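You operate a simulated robot arm through the tools that you are given. There is no shell and no other tool.

You run a simulated robot arm. Do the job below in one go: nothing can be reset, and whatever is moved stays where it is left.

Task
Blow the dusty flange clean in the blow box at HIGH.
Fine: lid on and fan on first; two presses of the yellow button; fan off after; it stays in under the lid, the dial at HIGH.

The check looks at the end state, three seconds after you hand in, the way a careful person would. Anything else that was tipped, shoved, dropped, spilled or broken makes it a failure. A push-on lid holds only when it is set on centred and level and pressed home; a screw cap is set on level and turned clockwise until tight.

Robot
A 7-joint arm with a two-finger parallel gripper, fixed in place. Base frame: the origin is at the foot of the arm, x ahead of it, y to its left, z up; the work surface is at about z = 76. Lengths are in cm, angles in rad, forces in N, time in s.
With the tool pointing down near the work surface it reaches from about 44 to 92 cm from the base axis. Its first joint turns from -2.496 to 2.496 rad. Payload 3 kg.
The tool frame sits at the grasp point between the pads (the TCP): z along the fingers, y along the line on which they close. The tips reach 3 cm beyond it. Largest opening 9.4 cm; finger width 2.8, thickness 1; the body of the gripper, 5 by 9.6 cm, starts 5.5 cm behind the TCP.
Orientation is that of the tool frame in the base frame, as a unit quaternion [w, x, y, z]. With the fingers straight down and closing along the base's y, the tool's x points along the base's -x, its y along +y and its z along -z.

Tools
- The arm moves only by the tool play_rows. Its arguments are lists of equal length, an entry for each row: "gripper": the closure, from 0 (fully open) to 1 (shut); "offset": the shift along the base's x, y, z in units of 250 mm (1.0 is 250 mm), a list of three; "rot": the turn, a rotation vector about the base's x, y, z in units of 120 degrees (1.0 is 120 degrees), a list of three. In form: {"gripper": [gripper, ...], "offset": [[x, y, z], ...], "rot": [[wx, wy, wz], ...]}. A call has 1 to 20 rows; each row is the pose to reach, as a shift and turn from the pose commanded when the call began. A call with a number of a shift or a turn outside -1 to 1 is refused whole. A row lasts 0.2 s, in which the tool goes at most 5 cm and 0.15 rad; a call with a longer step from one row to the next is refused whole, and so is a gripper value outside its range. Where a pose cannot be reached the arm comes as near as it can. A force on the tool above 40 N (or 10 N above the force at the start of the call, whichever is more), or a blocked arm, ends the call early, and 0.2 s more pass. The fingers move at their own pace (about 7.2 cm/s each) and stop on an object; they squeeze with about 32 N. The grip force told is the motor's: it shows also when the fingers shut on nothing. Time passes only in rows, and 0.2 s behind the last, so rows that repeat a pose let the fingers close. The reply holds the time, the measured pose of the TCP, the force on the tool along the base axes, the opening and the grip force, in the units named above and with some noise, with the torque about the TCP (base axes, N m) and any sound that the robot's microphone picked up.
- Cameras (640 x 400 px; columns grow to the right, rows downward): "scene" is fixed at [21.96, 49.84, 140.02]; the picture's right is [-0.12, -0.99, 0.00], its down [-0.66, 0.08, -0.75] and it looks along [0.74, -0.09, -0.66] (base axes); focal length 249 px, centre (320, 200). "wrist" rides on the gripper at [7.6, 1.4, -10.2] in the tool frame; the picture's right is [-0.18, 0.98, 0.00], its down [-0.75, -0.14, -0.64] and it looks along [-0.63, -0.12, 0.77] (tool axes); focal length 243 px, centre (320, 200). There is no depth. A picture from a camera that has moved, and an enlarged one, comes with that camera's place and axes in the base frame and with its lens.
- snapshot(camera): a new picture of that camera. It takes no simulated time.
- zoom(camera, box): a new picture of the part [left, top, right, bottom] of that camera's present view, enlarged. It takes no simulated time.
- job_done(): hands the job in; it is judged then, once.

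Places have to be worked out from the pictures, the camera data and where the tool is seen. Open the gripper and draw the arm clear of the work before you hand the job in, unless the task says otherwise.

The tools are called after "Call:" as a command line: name --argument value ..., lists and objects as JSON in quotes. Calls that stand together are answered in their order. play_rows: Moves the arm, as the interface text tells. Its arguments: {"type":"object","properties":{"gripper":{"type":"array","items":{"type":"number"}},"offset":{"type":"array","items":{"type":"array","items":{"type":"number"}}},"rot":{"type":"array","items":{"type":"array","items":{"type":"number"}}}},"required":["gripper","offset","rot"]} The other tools are called the same way: snapshot (camera) takes a picture; zoom (camera, box) takes an enlarged picture of a part of a camera's view; job_done () hands the job in.

At the start:

```text
t: 0.0
ee_pos: [58.09, 26.05, 117.17]
ee_rot: [0.0, 0.0, 1.0, -0.001]
force: [0.0, -0.2, -0.1]
torque: [0.0, 0.02, -0.01]
grip_width: 9.41
grip_force: 0.1
```

scene: 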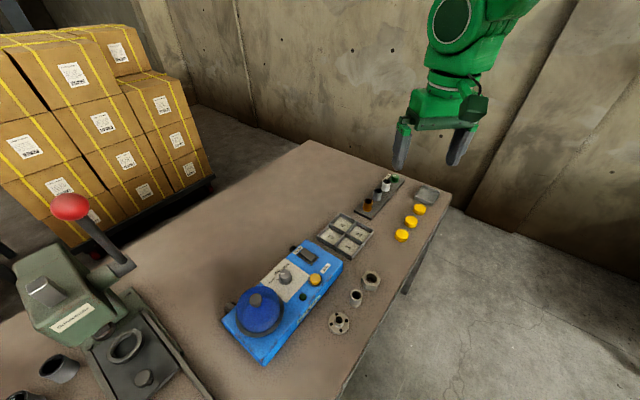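
wrist: 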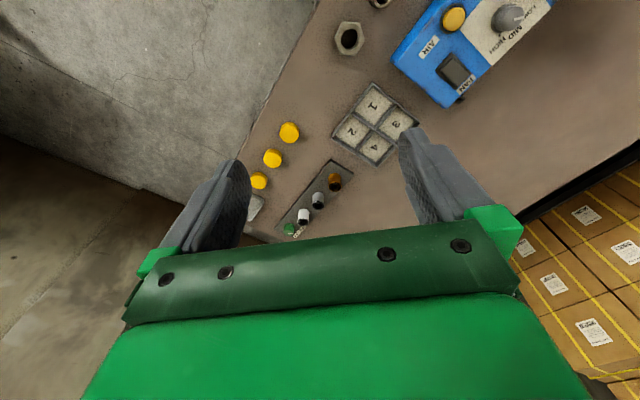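

I begin by looking closely at the blow box and the parts beside it in the scene view.

Call:
zoom --camera "scene" --box '[210, 230, 400, 370]'

Call:
zoom --camera "scene" --box '[300, 160, 460, 270]'

Call:
zoom --camera "wrist" --box '[230, 0, 560, 220]'

Call:
zoom --camera "scene" --box '[0, 180, 240, 400]'

```text
2.86 times, centred on (305, 300) of scene
camera zoom: at [21.96, 49.84, 140.02], right [-0.12, -0.99, 0.0], down [-0.66, 0.08, -0.75], along [0.74, -0.09, -0.66], focal length 711 px, centre (363, -86)
```

zoom: 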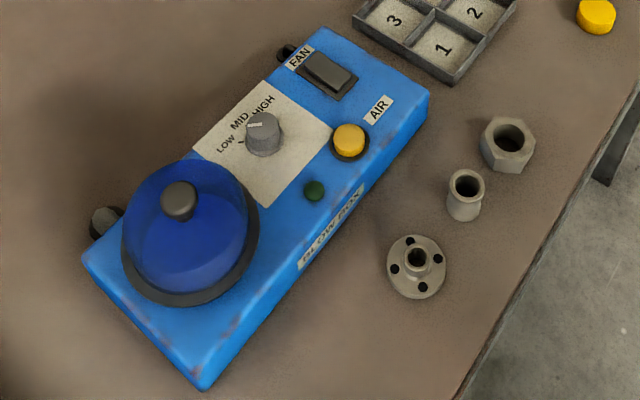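

```text
3.64 times, centred on (380, 215) of scene
camera zoom: at [21.96, 49.84, 140.02], right [-0.12, -0.99, 0.0], down [-0.66, 0.08, -0.75], along [0.74, -0.09, -0.66], focal length 904 px, centre (102, 146)
```

zoom: 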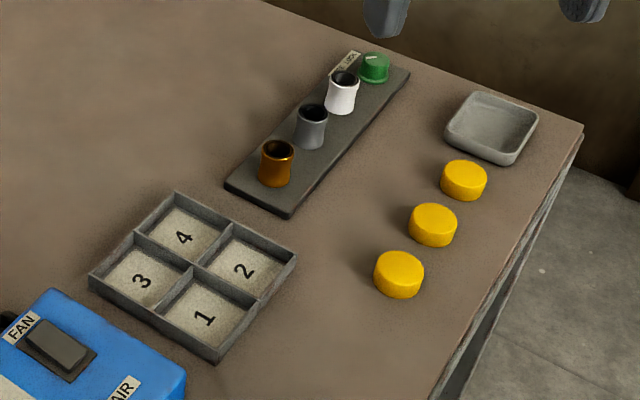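

```text
1.82 times, centred on (395, 110) of wrist
camera zoom: at [50.37, 27.53, 127.28], right [0.18, 0.98, 0.0], down [0.75, -0.14, 0.64], along [0.63, -0.12, -0.77], focal length 441 px, centre (184, 364)
```

zoom: 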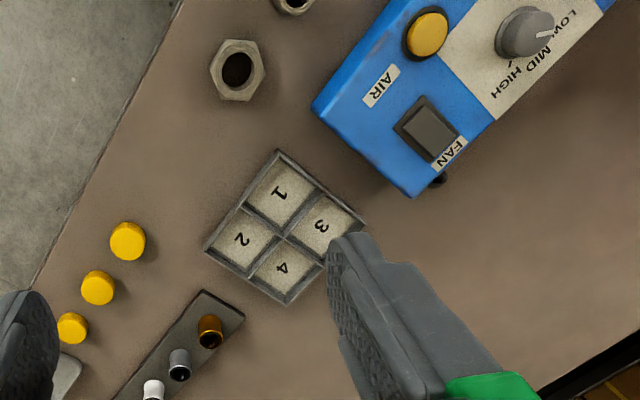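

```text
1.82 times, centred on (120, 290) of scene
camera zoom: at [21.96, 49.84, 140.02], right [-0.12, -0.99, 0.0], down [-0.66, 0.08, -0.75], along [0.74, -0.09, -0.66], focal length 452 px, centre (684, 36)
```

zoom: 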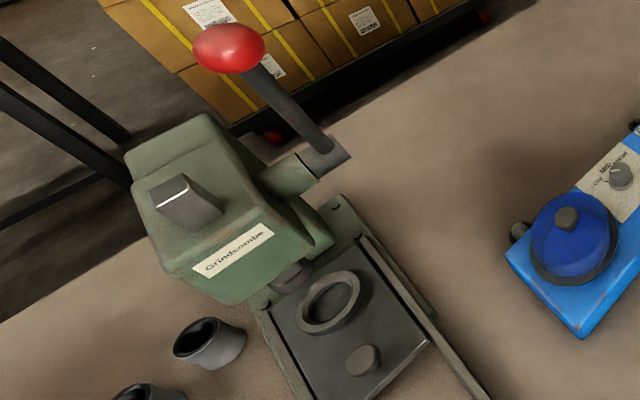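

The blow box sits about at (50–62, 48–58), turned ~45°, with its top at z≈81. The lid is on its left end and the flange lies near (47, 42). I move the arm back to get the wrist camera over the box for a better view.

Call:
play_rows --gripper '[0, 0, 0, 0, 0, 0, 0, 0, 0, 0]' --offset '[[-0.08, 0.096, -0.048], [-0.16, 0.192, -0.096], [-0.24, 0.288, -0.144], [-0.32, 0.384, -0.192], [-0.4, 0.48, -0.24], [-0.48, 0.576, -0.288], [-0.56, 0.672, -0.336], [-0.64, 0.768, -0.384], [-0.72, 0.864, -0.432], [-0.8, 0.96, -0.48]]' --rot '[[0, 0, 0], [0, 0, 0], [0, 0, 0], [0, 0, 0], [0, 0, 0], [0, 0, 0], [0, 0, 0], [0, 0, 0], [0, 0, 0], [0, 0, 0]]'

Call:
snapshot --camera "wrist"

Call:
snapshot --camera "scene"

```text
t: 2.2
ee_pos: [37.95, 49.89, 105.1]
ee_rot: [0.0, -0.001, 1.0, 0.0]
force: [0.0, 0.6, -1.0]
torque: [-0.03, 0.01, 0.01]
grip_width: 9.42
grip_force: 0.0
```

```text
taken
camera wrist: at [30.36, 51.49, 115.32], right [0.18, 0.98, 0.0], down [0.75, -0.14, 0.64], along [0.63, -0.12, -0.77], focal length 243 px, centre (320, 200)
```

wrist: 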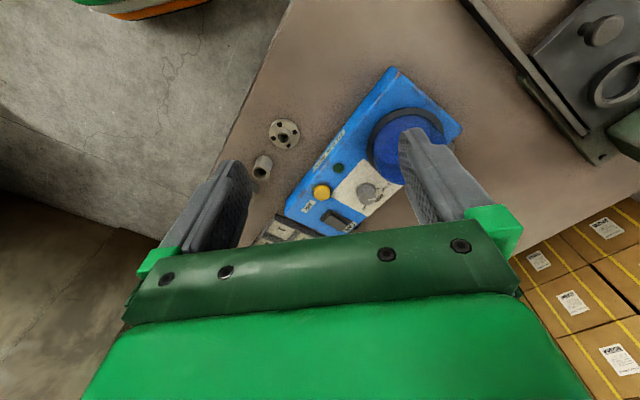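

```text
taken
```

scene: 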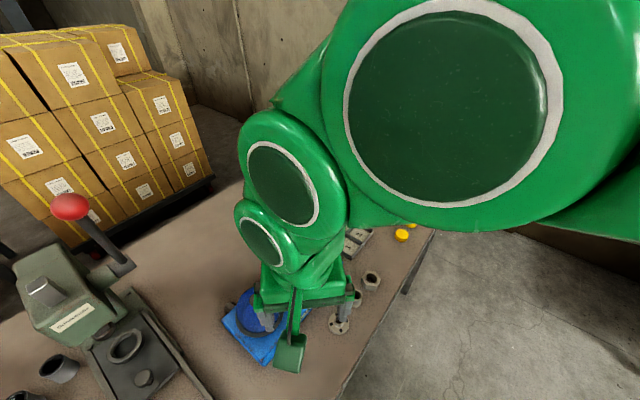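

The fingers hide part of the box, so I zoom here and will then move ahead by 12 cm for a clearer top view.

Call:
play_rows --gripper '[0, 0, 0, 0]' --offset '[[0.12, 0.03, 0.0], [0.24, 0.06, 0.0], [0.36, 0.09, 0.0], [0.48, 0.12, 0.0]]' --rot '[[0, 0, 0], [0, 0, 0], [0, 0, 0], [0, 0, 0]]'

Call:
snapshot --camera "wrist"

Call:
zoom --camera "wrist" --box '[230, 0, 480, 160]'

```text
t: 3.2
ee_pos: [50.09, 53.09, 105.21]
ee_rot: [0.001, -0.001, 1.0, -0.001]
force: [0.2, -0.9, 0.4]
torque: [0.01, 0.03, 0.01]
grip_width: 9.39
grip_force: 0.0
```

```text
taken
camera wrist: at [42.38, 54.62, 115.36], right [0.18, 0.98, 0.0], down [0.75, -0.14, 0.64], along [0.63, -0.12, -0.77], focal length 243 px, centre (320, 200)
```

wrist: 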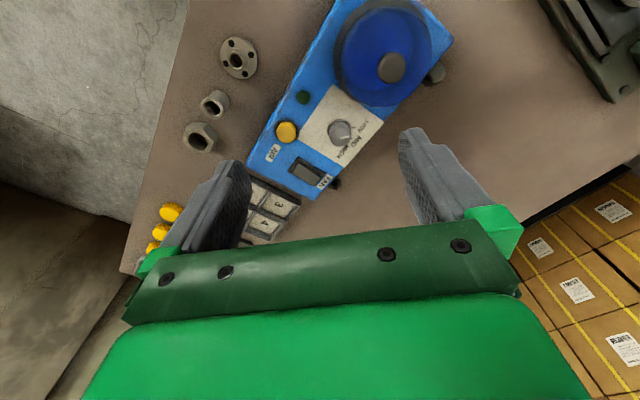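

```text
2.50 times, centred on (355, 80) of wrist
camera zoom: at [42.38, 54.62, 115.36], right [0.18, 0.98, 0.0], down [0.75, -0.14, 0.64], along [0.63, -0.12, -0.77], focal length 606 px, centre (232, 500)
```

zoom: 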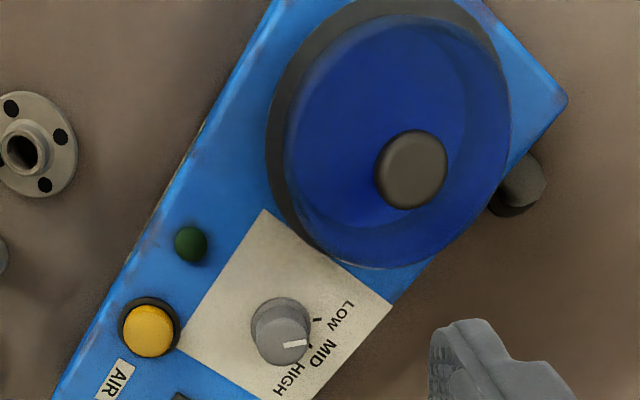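

The pointer stands at MID and the lid's knob is near (49, 60.5). I move above the lid to measure its place more closely from a second viewpoint.

Call:
play_rows --gripper '[0, 0, 0, 0]' --offset '[[-0.01, 0.1, -0.05], [-0.02, 0.2, -0.1], [-0.03, 0.3, -0.15], [-0.03, 0.3, -0.15]]' --rot '[[0, 0, 0], [0, 0, 0], [0, 0, 0], [0, 0, 0]]'

Call:
snapshot --camera "wrist"

Call:
zoom --camera "wrist" --box '[200, 0, 450, 160]'

Call:
zoom --camera "scene" --box '[200, 260, 360, 360]'

```text
t: 4.2
ee_pos: [49.42, 60.54, 101.35]
ee_rot: [0.0, 0.001, 1.0, 0.0]
force: [-0.2, 0.3, -0.5]
torque: [-0.01, 0.0, -0.01]
grip_width: 9.42
grip_force: 0.0
```

```text
taken
camera wrist: at [41.63, 62.09, 111.54], right [0.18, 0.98, 0.0], down [0.75, -0.14, 0.64], along [0.63, -0.12, -0.77], focal length 243 px, centre (320, 200)
```

wrist: 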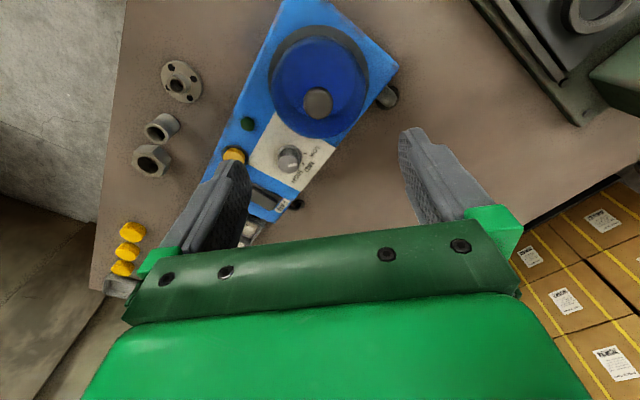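

```text
2.50 times, centred on (325, 80) of wrist
camera zoom: at [41.63, 62.09, 111.54], right [0.18, 0.98, 0.0], down [0.75, -0.14, 0.64], along [0.63, -0.12, -0.77], focal length 606 px, centre (308, 500)
```

zoom: 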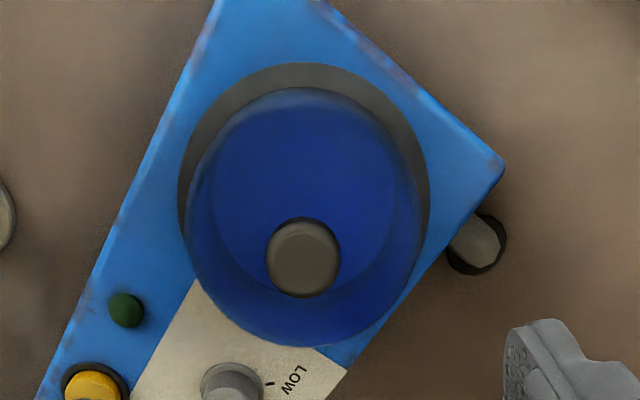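

```text
4.00 times, centred on (280, 310) of scene
camera zoom: at [21.96, 49.84, 140.02], right [-0.12, -0.99, 0.0], down [-0.66, 0.08, -0.75], along [0.74, -0.09, -0.66], focal length 995 px, centre (480, -240)
```

zoom: 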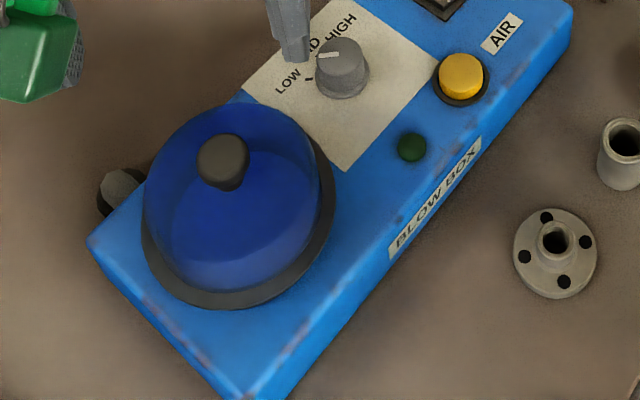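

Triangulating gives the lid knob's top at about (48.9, 60.6, 88.7) and a lid radius of ~5.7 cm. I lower with half-closed fingers to just above the knob and check alignment.

Call:
play_rows --gripper '[0.45, 0.45, 0.45, 0.45, 0.45]' --offset '[[-0.018, 0.0, -0.1], [-0.018, 0.0, -0.2], [-0.018, 0.0, -0.3], [-0.018, 0.0, -0.33], [-0.018, 0.0, -0.33]]' --rot '[[0, 0, 0], [0, 0, 0], [0, 0, 0], [0, 0, 0], [0, 0, 0]]'

Call:
snapshot --camera "wrist"

Call:
zoom --camera "scene" --box '[200, 240, 360, 340]'

```text
t: 5.4
ee_pos: [48.96, 60.55, 93.11]
ee_rot: [0.0, 0.0, 1.0, 0.0]
force: [0.5, 0.9, 0.1]
torque: [-0.01, -0.01, 0.0]
grip_width: 5.19
grip_force: 0.0
```

```text
taken
camera wrist: at [41.17, 62.05, 103.31], right [0.18, 0.98, 0.0], down [0.75, -0.14, 0.64], along [0.63, -0.12, -0.77], focal length 243 px, centre (320, 200)
```

wrist: 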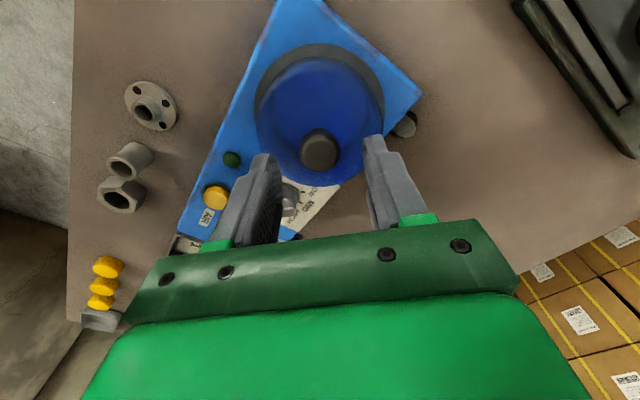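

```text
4.00 times, centred on (280, 290) of scene
camera zoom: at [21.96, 49.84, 140.02], right [-0.12, -0.99, 0.0], down [-0.66, 0.08, -0.75], along [0.74, -0.09, -0.66], focal length 995 px, centre (480, -160)
```

zoom: 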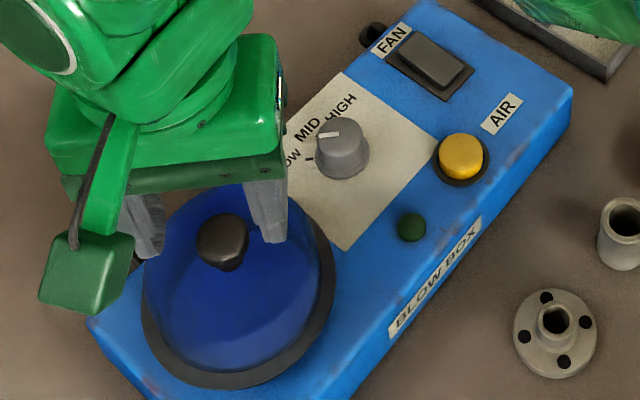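

Alignment is good (knob on the tool's axis). I lower until the tips are about 1.7 cm below the knob's top and close.

Call:
play_rows --gripper '[0.45, 0.45, 0.45, 0.45, 0.45, 0.45, 0.8, 1, 1, 1, 1]' --offset '[[0, 0, -0.028], [0, 0, -0.056], [0, 0, -0.084], [0, 0, -0.104], [0, 0, -0.124], [0, 0, -0.124], [0, 0, -0.124], [0, 0, -0.124], [0, 0, -0.124], [0, 0, -0.124], [0, 0, -0.124]]' --rot '[[0, 0, 0], [0, 0, 0], [0, 0, 0], [0, 0, 0], [0, 0, 0], [0, 0, 0], [0, 0, 0], [0, 0, 0], [0, 0, 0], [0, 0, 0], [0, 0, 0]]'

Call:
zoom --camera "wrist" --box '[220, 20, 420, 220]'

Call:
zoom --camera "scene" --box '[200, 260, 300, 340]'

```text
t: 7.8
ee_pos: [48.9, 60.54, 89.98]
ee_rot: [0.0, 0.0, 1.0, 0.0]
force: [-4.1, -16.7, 1.6]
torque: [-0.2, 0.05, 0.07]
grip_width: 2.67
grip_force: 32.1
```

```text
2.00 times, centred on (320, 120) of wrist
camera zoom: at [41.16, 61.98, 100.17], right [0.18, 0.98, 0.0], down [0.75, -0.14, 0.64], along [0.63, -0.12, -0.77], focal length 485 px, centre (320, 360)
```

zoom: 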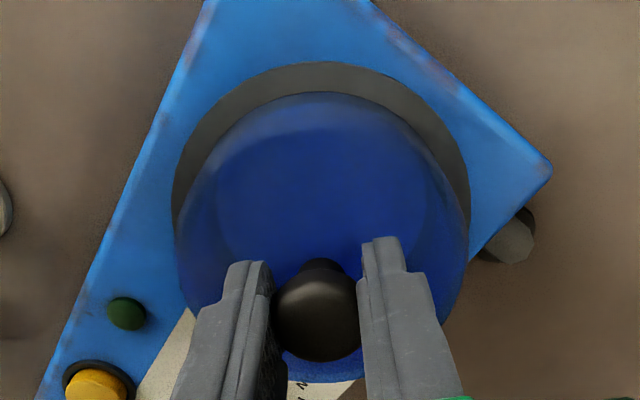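

```text
5.00 times, centred on (250, 300) of scene
camera zoom: at [21.96, 49.84, 140.02], right [-0.12, -0.99, 0.0], down [-0.66, 0.08, -0.75], along [0.74, -0.09, -0.66], focal length 1244 px, centre (670, -300)
```

zoom: 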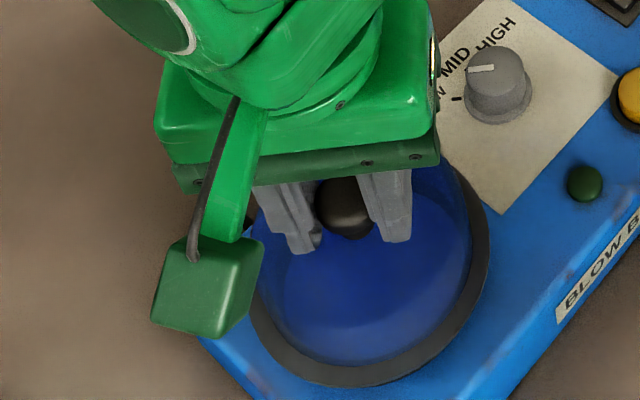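

The knob is held (2.67 cm), with a −17 N sideways load, so it sits slightly to the −y of the tool. I ease the tool that way to take the load off and learn the true centre.

Call:
play_rows --gripper '[1, 1, 1]' --offset '[[0, -0.006, 0], [0, -0.006, 0], [0, -0.006, 0]]' --rot '[[0, 0, 0], [0, 0, 0], [0, 0, 0]]'

```text
t: 8.6
ee_pos: [48.82, 60.27, 89.93]
ee_rot: [0.0, 0.0, 1.0, 0.0]
force: [-0.2, 0.1, 0.7]
torque: [0.0, 0.01, 0.0]
grip_width: 2.68
grip_force: 32.3
heard: snap
```

A snap was heard and the force vanished. I check whether the lid has come loose.

Call:
zoom --camera "wrist" --box '[220, 20, 420, 220]'

Call:
zoom --camera "scene" --box '[200, 260, 300, 340]'

```text
2.00 times, centred on (320, 120) of wrist
camera zoom: at [41.13, 61.86, 100.18], right [0.18, 0.98, 0.0], down [0.75, -0.14, 0.64], along [0.63, -0.12, -0.77], focal length 485 px, centre (320, 360)
```

zoom: 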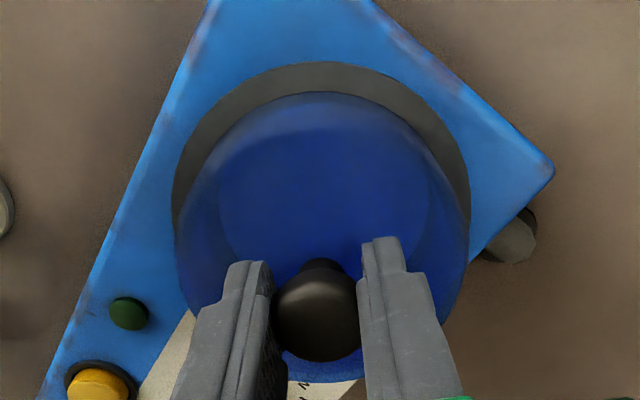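

```text
5.00 times, centred on (250, 300) of scene
camera zoom: at [21.96, 49.84, 140.02], right [-0.12, -0.99, 0.0], down [-0.66, 0.08, -0.75], along [0.74, -0.09, -0.66], focal length 1244 px, centre (670, -300)
```

zoom: 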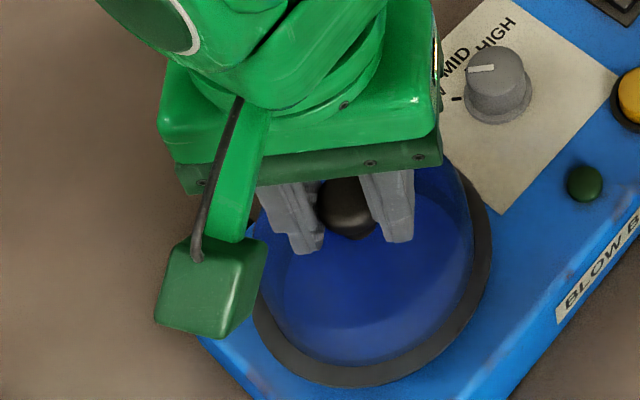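

The lid looks intact and still in the grip; the snap is most likely its push-on fit releasing. I lift straight up slowly, then look.

Call:
play_rows --gripper '[1, 1, 1, 1, 1, 1, 1, 1]' --offset '[[0, 0, 0.02], [0, 0, 0.05], [0, 0, 0.1], [0, 0, 0.16], [0, 0, 0.22], [0, 0, 0.28], [0, 0, 0.32], [0, 0, 0.32]]' --rot '[[0, 0, 0], [0, 0, 0], [0, 0, 0], [0, 0, 0], [0, 0, 0], [0, 0, 0], [0, 0, 0], [0, 0, 0]]'

Call:
snapshot --camera "scene"

Call:
snapshot --camera "wrist"

Call:
zoom --camera "scene" --box '[200, 240, 360, 340]'

```text
t: 10.4
ee_pos: [48.82, 60.37, 97.93]
ee_rot: [0.001, -0.001, 1.0, 0.0]
force: [-0.4, 0.7, -1.6]
torque: [0.0, 0.03, 0.0]
grip_width: 2.67
grip_force: 31.8
```

```text
taken
```

scene: 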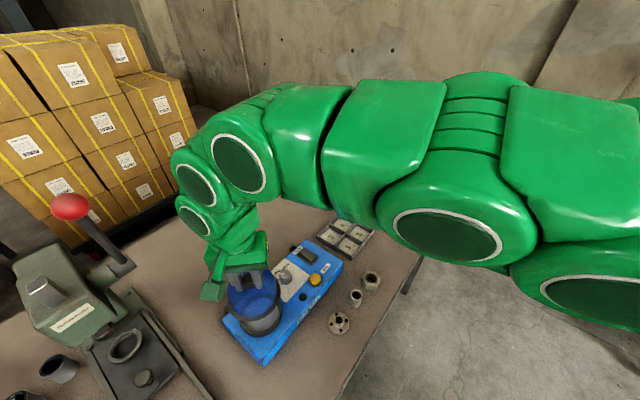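

```text
taken
camera wrist: at [41.16, 61.86, 108.2], right [0.18, 0.98, 0.0], down [0.75, -0.14, 0.64], along [0.63, -0.12, -0.77], focal length 243 px, centre (320, 200)
```

wrist: 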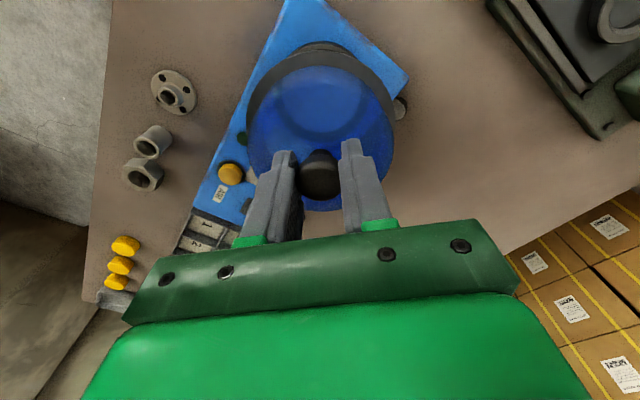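

```text
4.00 times, centred on (280, 290) of scene
camera zoom: at [21.96, 49.84, 140.02], right [-0.12, -0.99, 0.0], down [-0.66, 0.08, -0.75], along [0.74, -0.09, -0.66], focal length 995 px, centre (480, -160)
```

zoom: 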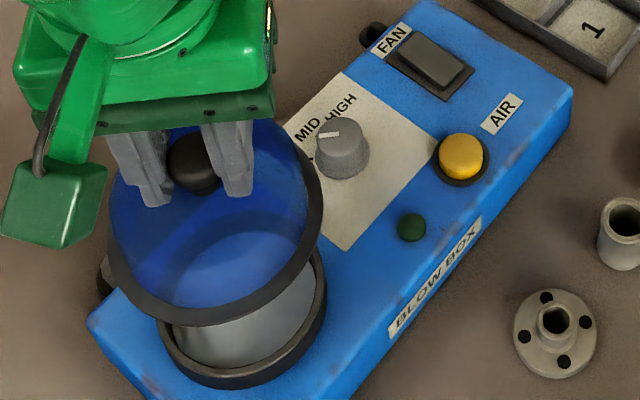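

The lid lifted off cleanly. I carry it to the free table spot near (37.9, 52), between the box's left corner and the table's edge, and lower it to just above the surface.

Call:
play_rows --gripper '[1, 1, 1, 1, 1, 1, 1, 1, 1, 1, 1, 1]' --offset '[[-0.07, -0.056, 0], [-0.16, -0.122, 0], [-0.25, -0.19, 0], [-0.34, -0.26, 0], [-0.41, -0.315, 0], [-0.44, -0.336, 0], [-0.44, -0.336, -0.08], [-0.44, -0.336, -0.18], [-0.44, -0.336, -0.28], [-0.44, -0.336, -0.36], [-0.44, -0.336, -0.42], [-0.44, -0.336, -0.42]]' --rot '[[0, 0, 0], [0, 0, 0], [0, 0, 0], [0, 0, 0], [0, 0, 0], [0, 0, 0], [0, 0, 0], [0, 0, 0], [0, 0, 0], [0, 0, 0], [0, 0, 0], [0, 0, 0]]'

Call:
snapshot --camera "scene"

Call:
snapshot --camera "wrist"

```text
t: 13.0
ee_pos: [37.85, 51.9, 87.45]
ee_rot: [0.0, 0.0, 1.0, 0.001]
force: [-0.8, -0.2, -0.6]
torque: [0.01, -0.02, 0.02]
grip_width: 2.66
grip_force: 32.4
```

```text
taken
```

scene: 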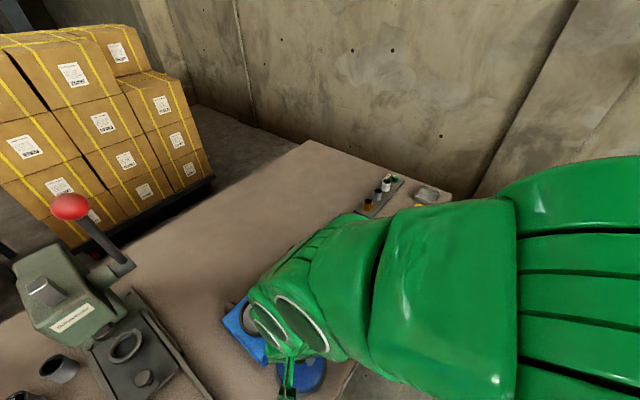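

```text
taken
camera wrist: at [30.15, 53.47, 97.63], right [0.18, 0.98, 0.0], down [0.75, -0.14, 0.64], along [0.63, -0.12, -0.77], focal length 243 px, centre (320, 200)
```

wrist: 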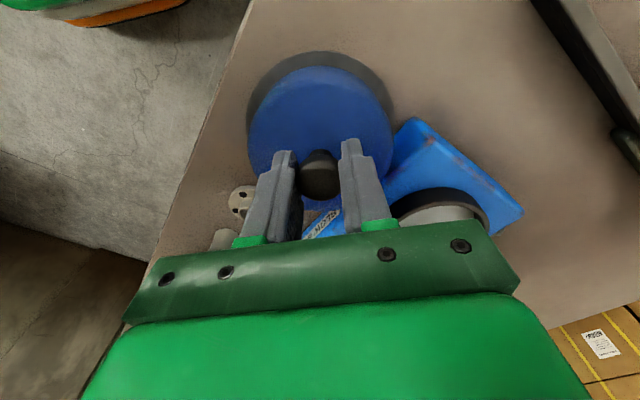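

The lid is near the box's corner; by the wrist view the clearance is thin, so I shift it 1.4 cm away from the box before lowering further.

Call:
play_rows --gripper '[1, 1, 1, 1, 1, 1]' --offset '[[-0.02, -0.02, 0], [-0.04, -0.039, 0], [-0.04, -0.039, -0.02], [-0.04, -0.039, -0.04], [-0.04, -0.039, -0.06], [-0.04, -0.039, -0.06]]' --rot '[[0, 0, 0], [0, 0, 0], [0, 0, 0], [0, 0, 0], [0, 0, 0], [0, 0, 0]]'

Call:
snapshot --camera "wrist"

Call:
zoom --camera "scene" --box '[200, 300, 400, 400]'

```text
t: 14.4
ee_pos: [36.94, 50.98, 85.93]
ee_rot: [0.001, 0.0, 1.0, 0.0]
force: [0.0, 0.6, -0.8]
torque: [0.02, -0.03, 0.04]
grip_width: 2.68
grip_force: 31.9
```

```text
taken
camera wrist: at [29.17, 52.47, 96.19], right [0.18, 0.98, 0.0], down [0.75, -0.14, 0.64], along [0.63, -0.12, -0.77], focal length 243 px, centre (320, 200)
```

wrist: 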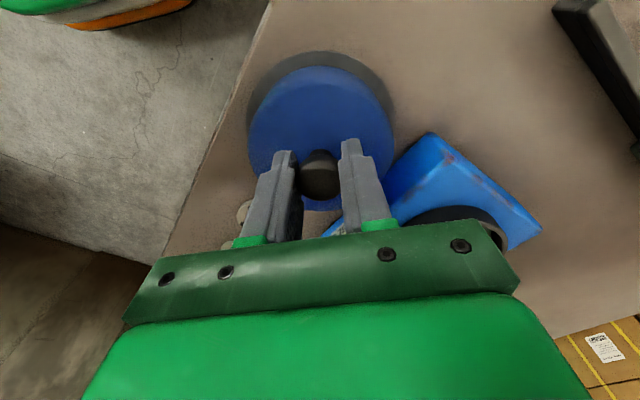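

```text
3.20 times, centred on (300, 350) of scene
camera zoom: at [21.96, 49.84, 140.02], right [-0.12, -0.99, 0.0], down [-0.66, 0.08, -0.75], along [0.74, -0.09, -0.66], focal length 796 px, centre (384, -280)
```

zoom: 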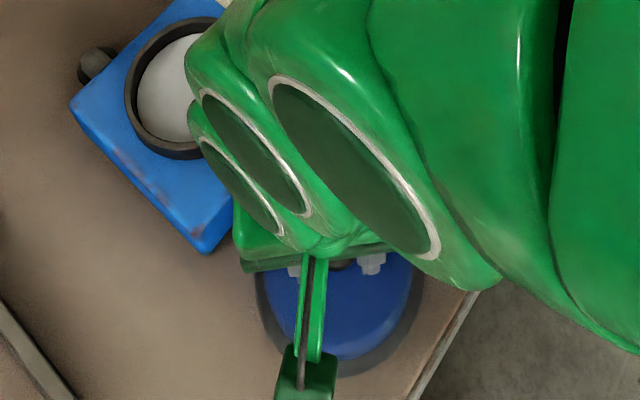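

Clearances to the box corner and table edge look fine. I lower in small steps to feel contact.

Call:
play_rows --gripper '[1, 1, 1, 1]' --offset '[[0, 0, -0.012], [0, 0, -0.024], [0, 0, -0.036], [0, 0, -0.036]]' --rot '[[0, 0, 0], [0, 0, 0], [0, 0, 0], [0, 0, 0]]'

Call:
zoom --camera "wrist" --box '[220, 20, 420, 220]'

```text
t: 15.4
ee_pos: [36.87, 51.03, 85.06]
ee_rot: [0.0, 0.0, 1.0, 0.0]
force: [0.5, 0.0, -1.5]
torque: [-0.02, -0.04, -0.03]
grip_width: 2.65
grip_force: 31.6
```

```text
2.00 times, centred on (320, 120) of wrist
camera zoom: at [29.15, 52.48, 95.26], right [0.18, 0.98, 0.0], down [0.75, -0.14, 0.64], along [0.63, -0.12, -0.77], focal length 485 px, centre (320, 360)
```

zoom: 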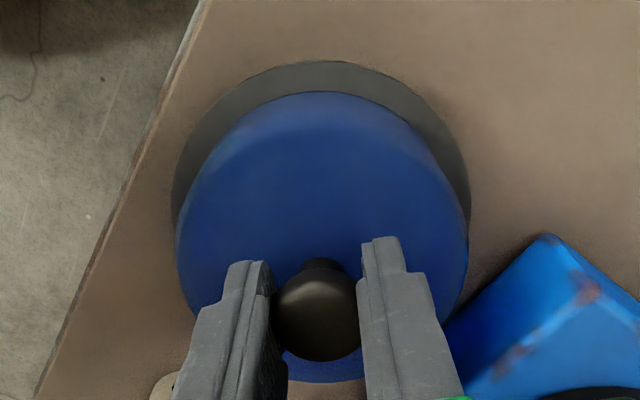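

Still no contact (−1.5 N is the lid's weight). I continue lowering in 1–2 mm steps.

Call:
play_rows --gripper '[1, 1, 1, 1]' --offset '[[0, 0, -0.008], [0, 0, -0.016], [0, 0, -0.024], [0, 0, -0.024]]' --rot '[[0, 0, 0], [0, 0, 0], [0, 0, 0], [0, 0, 0]]'

```text
t: 16.4
ee_pos: [36.85, 51.03, 84.5]
ee_rot: [0.0, 0.0, 1.0, 0.0]
force: [-0.3, -0.1, -2.0]
torque: [-0.02, 0.01, 0.01]
grip_width: 2.68
grip_force: 32.3
```

Call:
play_rows --gripper '[1, 1, 1, 1]' --offset '[[0, 0, -0.008], [0, 0, -0.014], [0, 0, -0.02], [0, 0, -0.02]]' --rot '[[0, 0, 0], [0, 0, 0], [0, 0, 0], [0, 0, 0]]'

Call:
zoom --camera "wrist" --box '[220, 20, 420, 220]'

Call:
zoom --camera "scene" --box '[200, 300, 400, 400]'

```text
t: 17.4
ee_pos: [36.84, 51.03, 83.94]
ee_rot: [0.0, -0.001, 1.0, 0.0]
force: [-0.3, 0.2, -1.0]
torque: [-0.04, 0.01, -0.01]
grip_width: 2.67
grip_force: 32.0
```

```text
2.00 times, centred on (320, 120) of wrist
camera zoom: at [29.14, 52.5, 94.17], right [0.18, 0.98, 0.0], down [0.75, -0.14, 0.64], along [0.63, -0.12, -0.77], focal length 485 px, centre (320, 360)
```

zoom: 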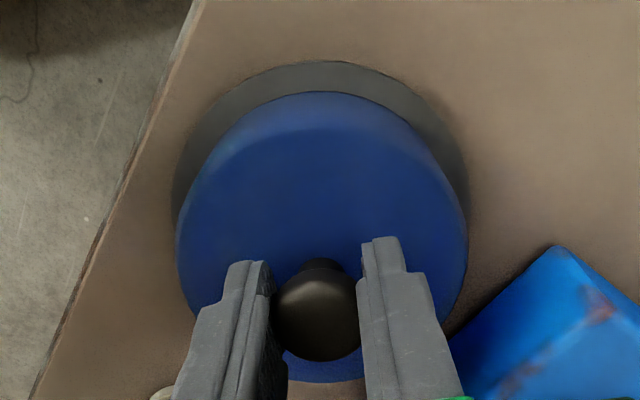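

```text
3.20 times, centred on (300, 350) of scene
camera zoom: at [21.96, 49.84, 140.02], right [-0.12, -0.99, 0.0], down [-0.66, 0.08, -0.75], along [0.74, -0.09, -0.66], focal length 796 px, centre (384, -280)
```

zoom: 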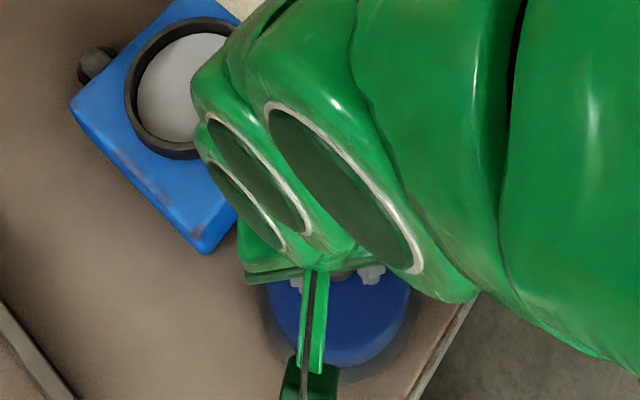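

Call:
play_rows --gripper '[1, 1, 1, 1]' --offset '[[0, 0, -0.006], [0, 0, -0.012], [0, 0, -0.016], [0, 0, -0.016]]' --rot '[[0, 0, 0], [0, 0, 0], [0, 0, 0], [0, 0, 0]]'

```text
t: 18.4
ee_pos: [36.95, 51.01, 83.61]
ee_rot: [0.0, 0.0, 1.0, 0.0]
force: [-1.0, 0.8, -1.2]
torque: [0.02, 0.01, 0.02]
grip_width: 2.64
grip_force: 31.9
```

No contact yet; I continue down a few millimetres.

Call:
play_rows --gripper '[1, 1, 1, 1]' --offset '[[0, 0, -0.006], [0, 0, -0.012], [0, 0, -0.016], [0, 0, -0.016]]' --rot '[[0, 0, 0], [0, 0, 0], [0, 0, 0], [0, 0, 0]]'

```text
t: 19.4
ee_pos: [36.81, 50.97, 83.13]
ee_rot: [0.0, 0.0, 1.0, 0.0]
force: [0.0, 0.3, -2.1]
torque: [-0.04, 0.0, 0.02]
grip_width: 2.68
grip_force: 32.2
```

Call:
play_rows --gripper '[1, 1, 1, 1]' --offset '[[0, 0, -0.006], [0, 0, -0.012], [0, 0, -0.016], [0, 0, -0.016]]' --rot '[[0, 0, 0], [0, 0, 0], [0, 0, 0], [0, 0, 0]]'

Call:
snapshot --camera "wrist"

```text
t: 20.5
ee_pos: [36.87, 51.01, 82.93]
ee_rot: [0.001, 0.0, 1.0, 0.0]
force: [-0.1, -1.0, 2.8]
torque: [-0.03, 0.0, -0.01]
grip_width: 2.67
grip_force: 32.4
stopped in row 4: the force on the tool passed its limit at 40 N (the readings are from after the stop); the commanded pose is now the measured one
```

```text
taken
camera wrist: at [29.2, 52.51, 93.07], right [0.18, 0.98, 0.0], down [0.75, -0.14, 0.64], along [0.63, -0.12, -0.77], focal length 243 px, centre (320, 200)
```

wrist: 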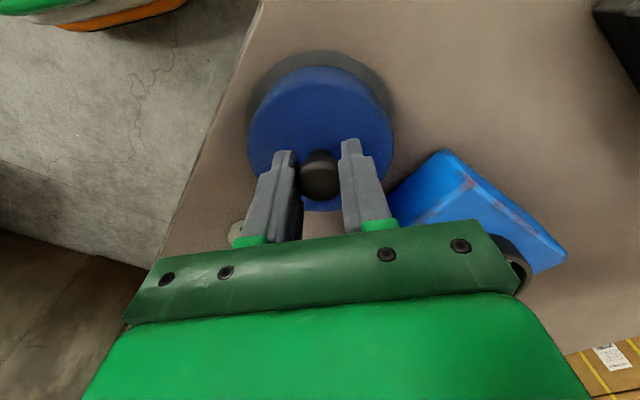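

The lid stands on the table (contact at TCP z≈82.93). I release and rise, then look at the chamber and flange.

Call:
play_rows --gripper '[0.45, 0.45, 0.45, 0.45, 0.45, 0.45, 0.45, 0.45, 0.45]' --offset '[[0, 0, 0], [0, 0, 0], [0, 0, 0], [0, 0, 0.04], [0, 0, 0.12], [0, 0, 0.25], [0.02, 0, 0.4], [0.05, 0, 0.55], [0.05, 0, 0.55]]' --rot '[[0, 0, 0], [0, 0, 0], [0, 0, 0], [0, 0, 0], [0, 0, 0], [0, 0, 0], [0, 0, 0], [0, 0, 0], [0, 0, 0]]'

Call:
snapshot --camera "wrist"

Call:
snapshot --camera "scene"

```text
t: 22.5
ee_pos: [38.24, 51.16, 96.73]
ee_rot: [0.001, -0.001, 1.0, 0.0]
force: [1.2, 0.0, 0.6]
torque: [-0.02, -0.02, 0.03]
grip_width: 5.17
grip_force: 0.0
```

```text
taken
camera wrist: at [30.46, 52.56, 106.87], right [0.18, 0.98, 0.0], down [0.75, -0.14, 0.64], along [0.63, -0.12, -0.77], focal length 243 px, centre (320, 200)
```

wrist: 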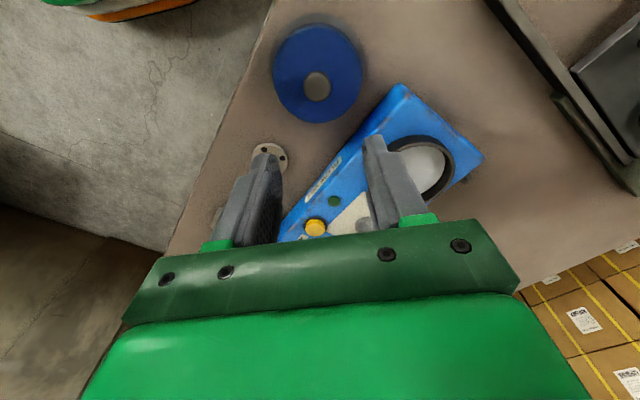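

```text
taken
```

scene: 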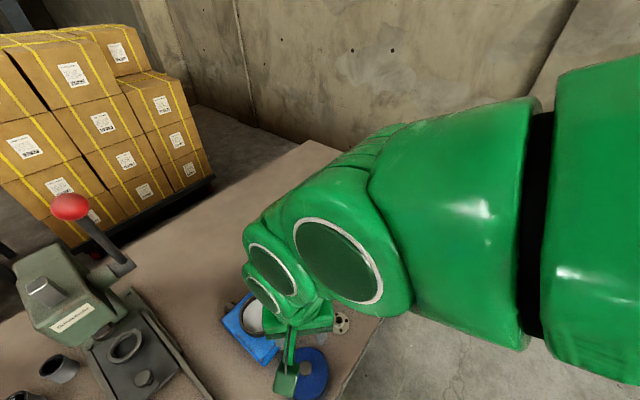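

The lid stands safely. I move to where the wrist camera can see both flange and open chamber.

Call:
play_rows --gripper '[0.45, 0.45, 0.45, 0.45, 0.45]' --offset '[[0.1, -0.06, 0.04], [0.22, -0.12, 0.08], [0.34, -0.18, 0.12], [0.42, -0.2, 0.15], [0.42, -0.2, 0.15]]' --rot '[[0, 0, 0], [0, 0, 0], [0, 0, 0], [0, 0, 0], [0, 0, 0]]'

Call:
snapshot --camera "wrist"

Call:
zoom --camera "wrist" --box '[230, 0, 430, 125]'

Call:
zoom --camera "scene" --box '[200, 260, 360, 360]'

```text
t: 23.7
ee_pos: [48.57, 46.05, 100.41]
ee_rot: [0.0, 0.0, 1.0, 0.0]
force: [0.0, 0.0, -0.1]
torque: [0.05, 0.01, 0.0]
grip_width: 5.17
grip_force: 0.0
```

```text
taken
camera wrist: at [40.93, 47.52, 110.51], right [0.18, 0.98, 0.0], down [0.75, -0.14, 0.64], along [0.63, -0.12, -0.77], focal length 243 px, centre (320, 200)
```

wrist: 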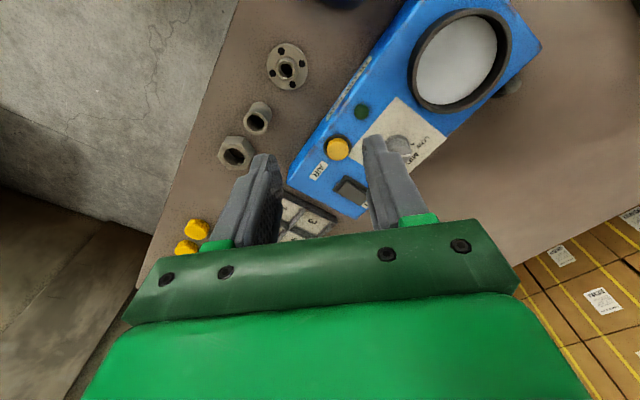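

```text
3.20 times, centred on (330, 62) of wrist
camera zoom: at [40.93, 47.52, 110.51], right [0.18, 0.98, 0.0], down [0.75, -0.14, 0.64], along [0.63, -0.12, -0.77], focal length 776 px, centre (288, 640)
```

zoom: 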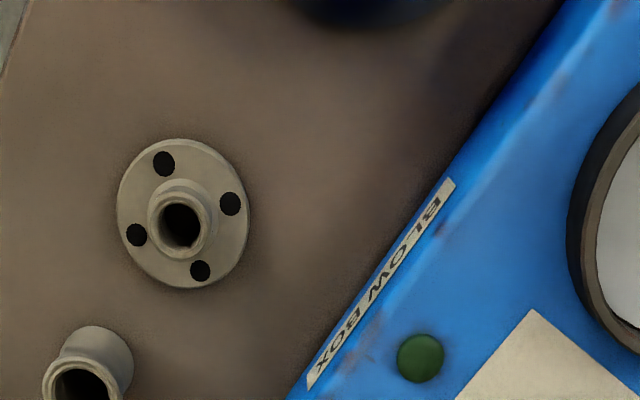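

```text
4.00 times, centred on (280, 310) of scene
camera zoom: at [21.96, 49.84, 140.02], right [-0.12, -0.99, 0.0], down [-0.66, 0.08, -0.75], along [0.74, -0.09, -0.66], focal length 995 px, centre (480, -240)
```

zoom: 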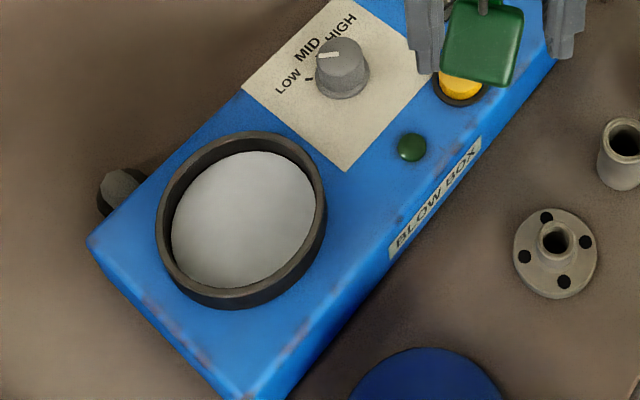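

The open chamber's centre is near (48.6, 60.4), rim z≈83, and the flange is at (46.7, 42.4) with a 2.3 cm hub. I go to above the flange and check alignment.

Call:
play_rows --gripper '[0.45, 0.45, 0.45, 0.45, 0.45, 0.45, 0.45]' --offset '[[-0.04, -0.07, 0], [-0.077, -0.144, -0.08], [-0.077, -0.144, -0.25], [-0.077, -0.144, -0.42], [-0.077, -0.144, -0.58], [-0.077, -0.144, -0.7], [-0.077, -0.144, -0.7]]' --rot '[[0, 0, 0], [0, 0, 0], [0, 0, 0], [0, 0, 0], [0, 0, 0], [0, 0, 0], [0, 0, 0]]'

Call:
zoom --camera "wrist" --box '[220, 40, 420, 240]'

Call:
zoom --camera "scene" --box '[280, 260, 400, 360]'

```text
t: 25.3
ee_pos: [46.81, 42.51, 82.82]
ee_rot: [0.001, -0.001, 1.0, 0.001]
force: [0.3, -0.2, 0.2]
torque: [0.01, -0.02, 0.0]
grip_width: 5.16
grip_force: 0.0
```

```text
2.00 times, centred on (320, 140) of wrist
camera zoom: at [39.06, 43.98, 93.0], right [0.18, 0.98, 0.0], down [0.75, -0.14, 0.64], along [0.63, -0.12, -0.77], focal length 485 px, centre (320, 320)
```

zoom: 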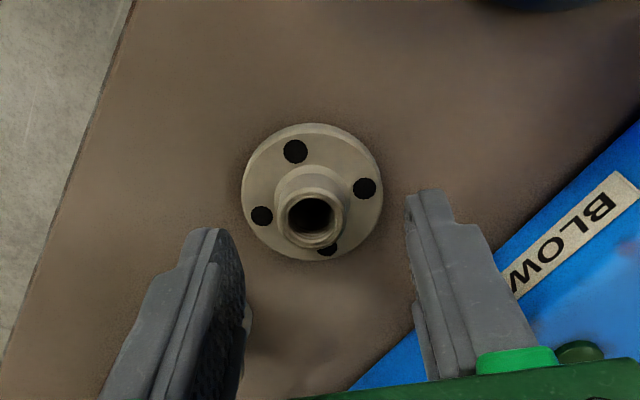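

```text
4.00 times, centred on (340, 310) of scene
camera zoom: at [21.96, 49.84, 140.02], right [-0.12, -0.99, 0.0], down [-0.66, 0.08, -0.75], along [0.74, -0.09, -0.66], focal length 995 px, centre (240, -240)
```

zoom: 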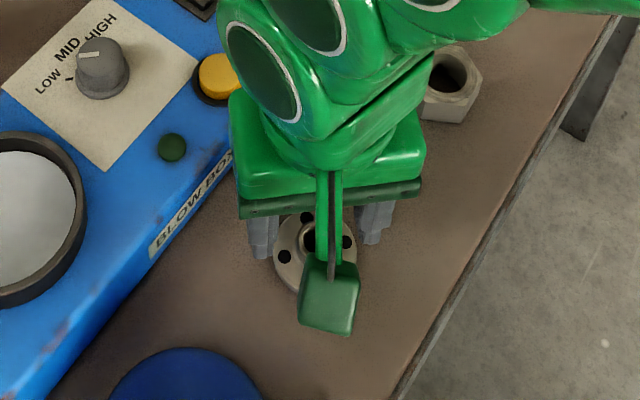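

The flange's hub is at about (46.4, 42.4), top z≈78.6. I correct by −0.35/−0.1 cm, lower so that the tips reach z≈77.2 and grip the hub.

Call:
play_rows --gripper '[0.45, 0.45, 0.45, 0.45, 0.45, 0.45, 0.7, 1, 1, 1, 1]' --offset '[[-0.014, -0.004, -0.02], [-0.014, -0.004, -0.05], [-0.014, -0.004, -0.075], [-0.014, -0.004, -0.095], [-0.014, -0.004, -0.108], [-0.014, -0.004, -0.108], [-0.014, -0.004, -0.108], [-0.014, -0.004, -0.108], [-0.014, -0.004, -0.108], [-0.014, -0.004, -0.108], [-0.014, -0.004, -0.108]]' --rot '[[0, 0, 0], [0, 0, 0], [0, 0, 0], [0, 0, 0], [0, 0, 0], [0, 0, 0], [0, 0, 0], [0, 0, 0], [0, 0, 0], [0, 0, 0], [0, 0, 0]]'

Call:
zoom --camera "wrist" --box '[220, 40, 420, 240]'

```text
t: 27.7
ee_pos: [46.44, 42.38, 80.13]
ee_rot: [0.0, -0.001, 1.0, 0.0]
force: [-0.1, 1.0, 0.7]
torque: [0.01, -0.02, 0.02]
grip_width: 2.26
grip_force: 32.0
```

```text
2.00 times, centred on (320, 140) of wrist
camera zoom: at [38.69, 43.85, 90.33], right [0.18, 0.98, 0.0], down [0.75, -0.14, 0.64], along [0.63, -0.12, -0.77], focal length 485 px, centre (320, 320)
```

zoom: 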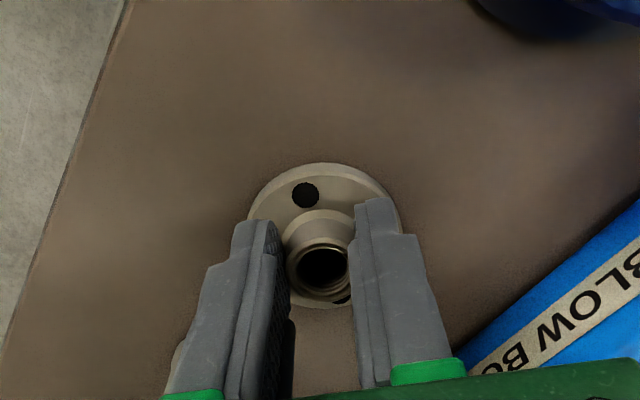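

The hub is gripped (2.26 cm). I lift it, carry it over the chamber and stop with its bottom just above the rim to check centring.

Call:
play_rows --gripper '[1, 1, 1, 1, 1, 1, 1, 1, 1, 1, 1, 1]' --offset '[[0, 0, 0.08], [0, 0, 0.2], [0, 0, 0.36], [0, 0, 0.52], [0.01, 0.1, 0.52], [0.03, 0.26, 0.52], [0.05, 0.42, 0.52], [0.07, 0.58, 0.52], [0.086, 0.69, 0.52], [0.086, 0.726, 0.52], [0.086, 0.726, 0.44], [0.086, 0.726, 0.44]]' --rot '[[0, 0, 0], [0, 0, 0], [0, 0, 0], [0, 0, 0], [0, 0, 0], [0, 0, 0], [0, 0, 0], [0, 0, 0], [0, 0, 0], [0, 0, 0], [0, 0, 0], [0, 0, 0]]'

Call:
zoom --camera "wrist" --box '[220, 40, 420, 240]'

Call:
zoom --camera "scene" --box '[200, 240, 360, 340]'

```text
t: 30.3
ee_pos: [48.58, 60.46, 91.17]
ee_rot: [0.001, 0.0, 1.0, 0.0]
force: [-0.9, 0.3, -1.6]
torque: [0.01, -0.01, -0.02]
grip_width: 2.29
grip_force: 32.6
```

```text
2.00 times, centred on (320, 140) of wrist
camera zoom: at [40.77, 62.01, 101.32], right [0.18, 0.98, 0.0], down [0.75, -0.14, 0.64], along [0.63, -0.12, -0.77], focal length 485 px, centre (320, 320)
```

zoom: 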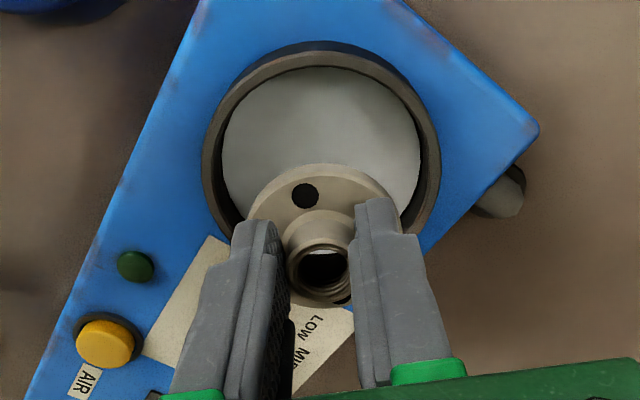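

```text
4.00 times, centred on (280, 290) of scene
camera zoom: at [21.96, 49.84, 140.02], right [-0.12, -0.99, 0.0], down [-0.66, 0.08, -0.75], along [0.74, -0.09, -0.66], focal length 995 px, centre (480, -160)
```

zoom: 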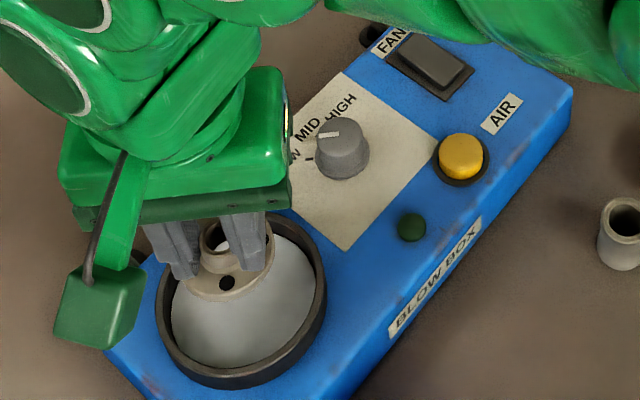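

The flange is centred over the opening. I lower it into the chamber, with small steps until contact.

Call:
play_rows --gripper '[1, 1, 1, 1, 1, 1, 1, 1, 1, 1, 1, 1, 1, 1, 1, 1, 1, 1, 1]' --offset '[[0, 0, -0.04], [0, 0, -0.08], [0, 0, -0.12], [0, 0, -0.128], [0, 0, -0.136], [0, 0, -0.144], [0, 0, -0.152], [0, 0, -0.16], [0, 0, -0.168], [0, 0, -0.174], [0, 0, -0.18], [0, 0, -0.186], [0, 0, -0.192], [0, 0, -0.198], [0, 0, -0.204], [0, 0, -0.21], [0, 0, -0.216], [0, 0, -0.222], [0, 0, -0.228]]' --rot '[[0, 0, 0], [0, 0, 0], [0, 0, 0], [0, 0, 0], [0, 0, 0], [0, 0, 0], [0, 0, 0], [0, 0, 0], [0, 0, 0], [0, 0, 0], [0, 0, 0], [0, 0, 0], [0, 0, 0], [0, 0, 0], [0, 0, 0], [0, 0, 0], [0, 0, 0], [0, 0, 0], [0, 0, 0]]'

Call:
zoom --camera "wrist" --box '[220, 40, 420, 240]'

Call:
zoom --camera "scene" --box '[200, 240, 360, 340]'

```text
t: 34.3
ee_pos: [48.49, 60.55, 85.71]
ee_rot: [0.001, 0.0, 1.0, 0.0]
force: [-4.4, -5.3, 23.4]
torque: [-0.16, 0.01, -0.12]
grip_width: 2.3
grip_force: 31.7
```

```text
2.00 times, centred on (320, 140) of wrist
camera zoom: at [40.85, 61.98, 95.75], right [0.18, 0.98, 0.0], down [0.75, -0.14, 0.64], along [0.63, -0.12, -0.77], focal length 485 px, centre (320, 320)
```

zoom: 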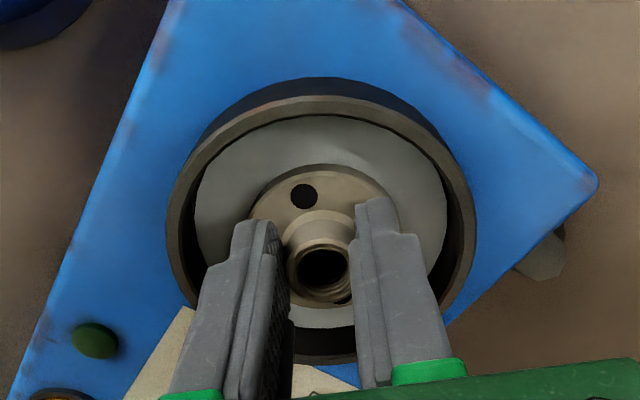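

```text
4.00 times, centred on (280, 290) of scene
camera zoom: at [21.96, 49.84, 140.02], right [-0.12, -0.99, 0.0], down [-0.66, 0.08, -0.75], along [0.74, -0.09, -0.66], focal length 995 px, centre (480, -160)
```

zoom: 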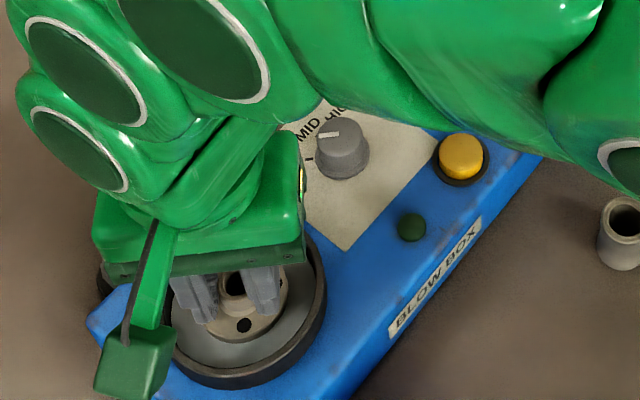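

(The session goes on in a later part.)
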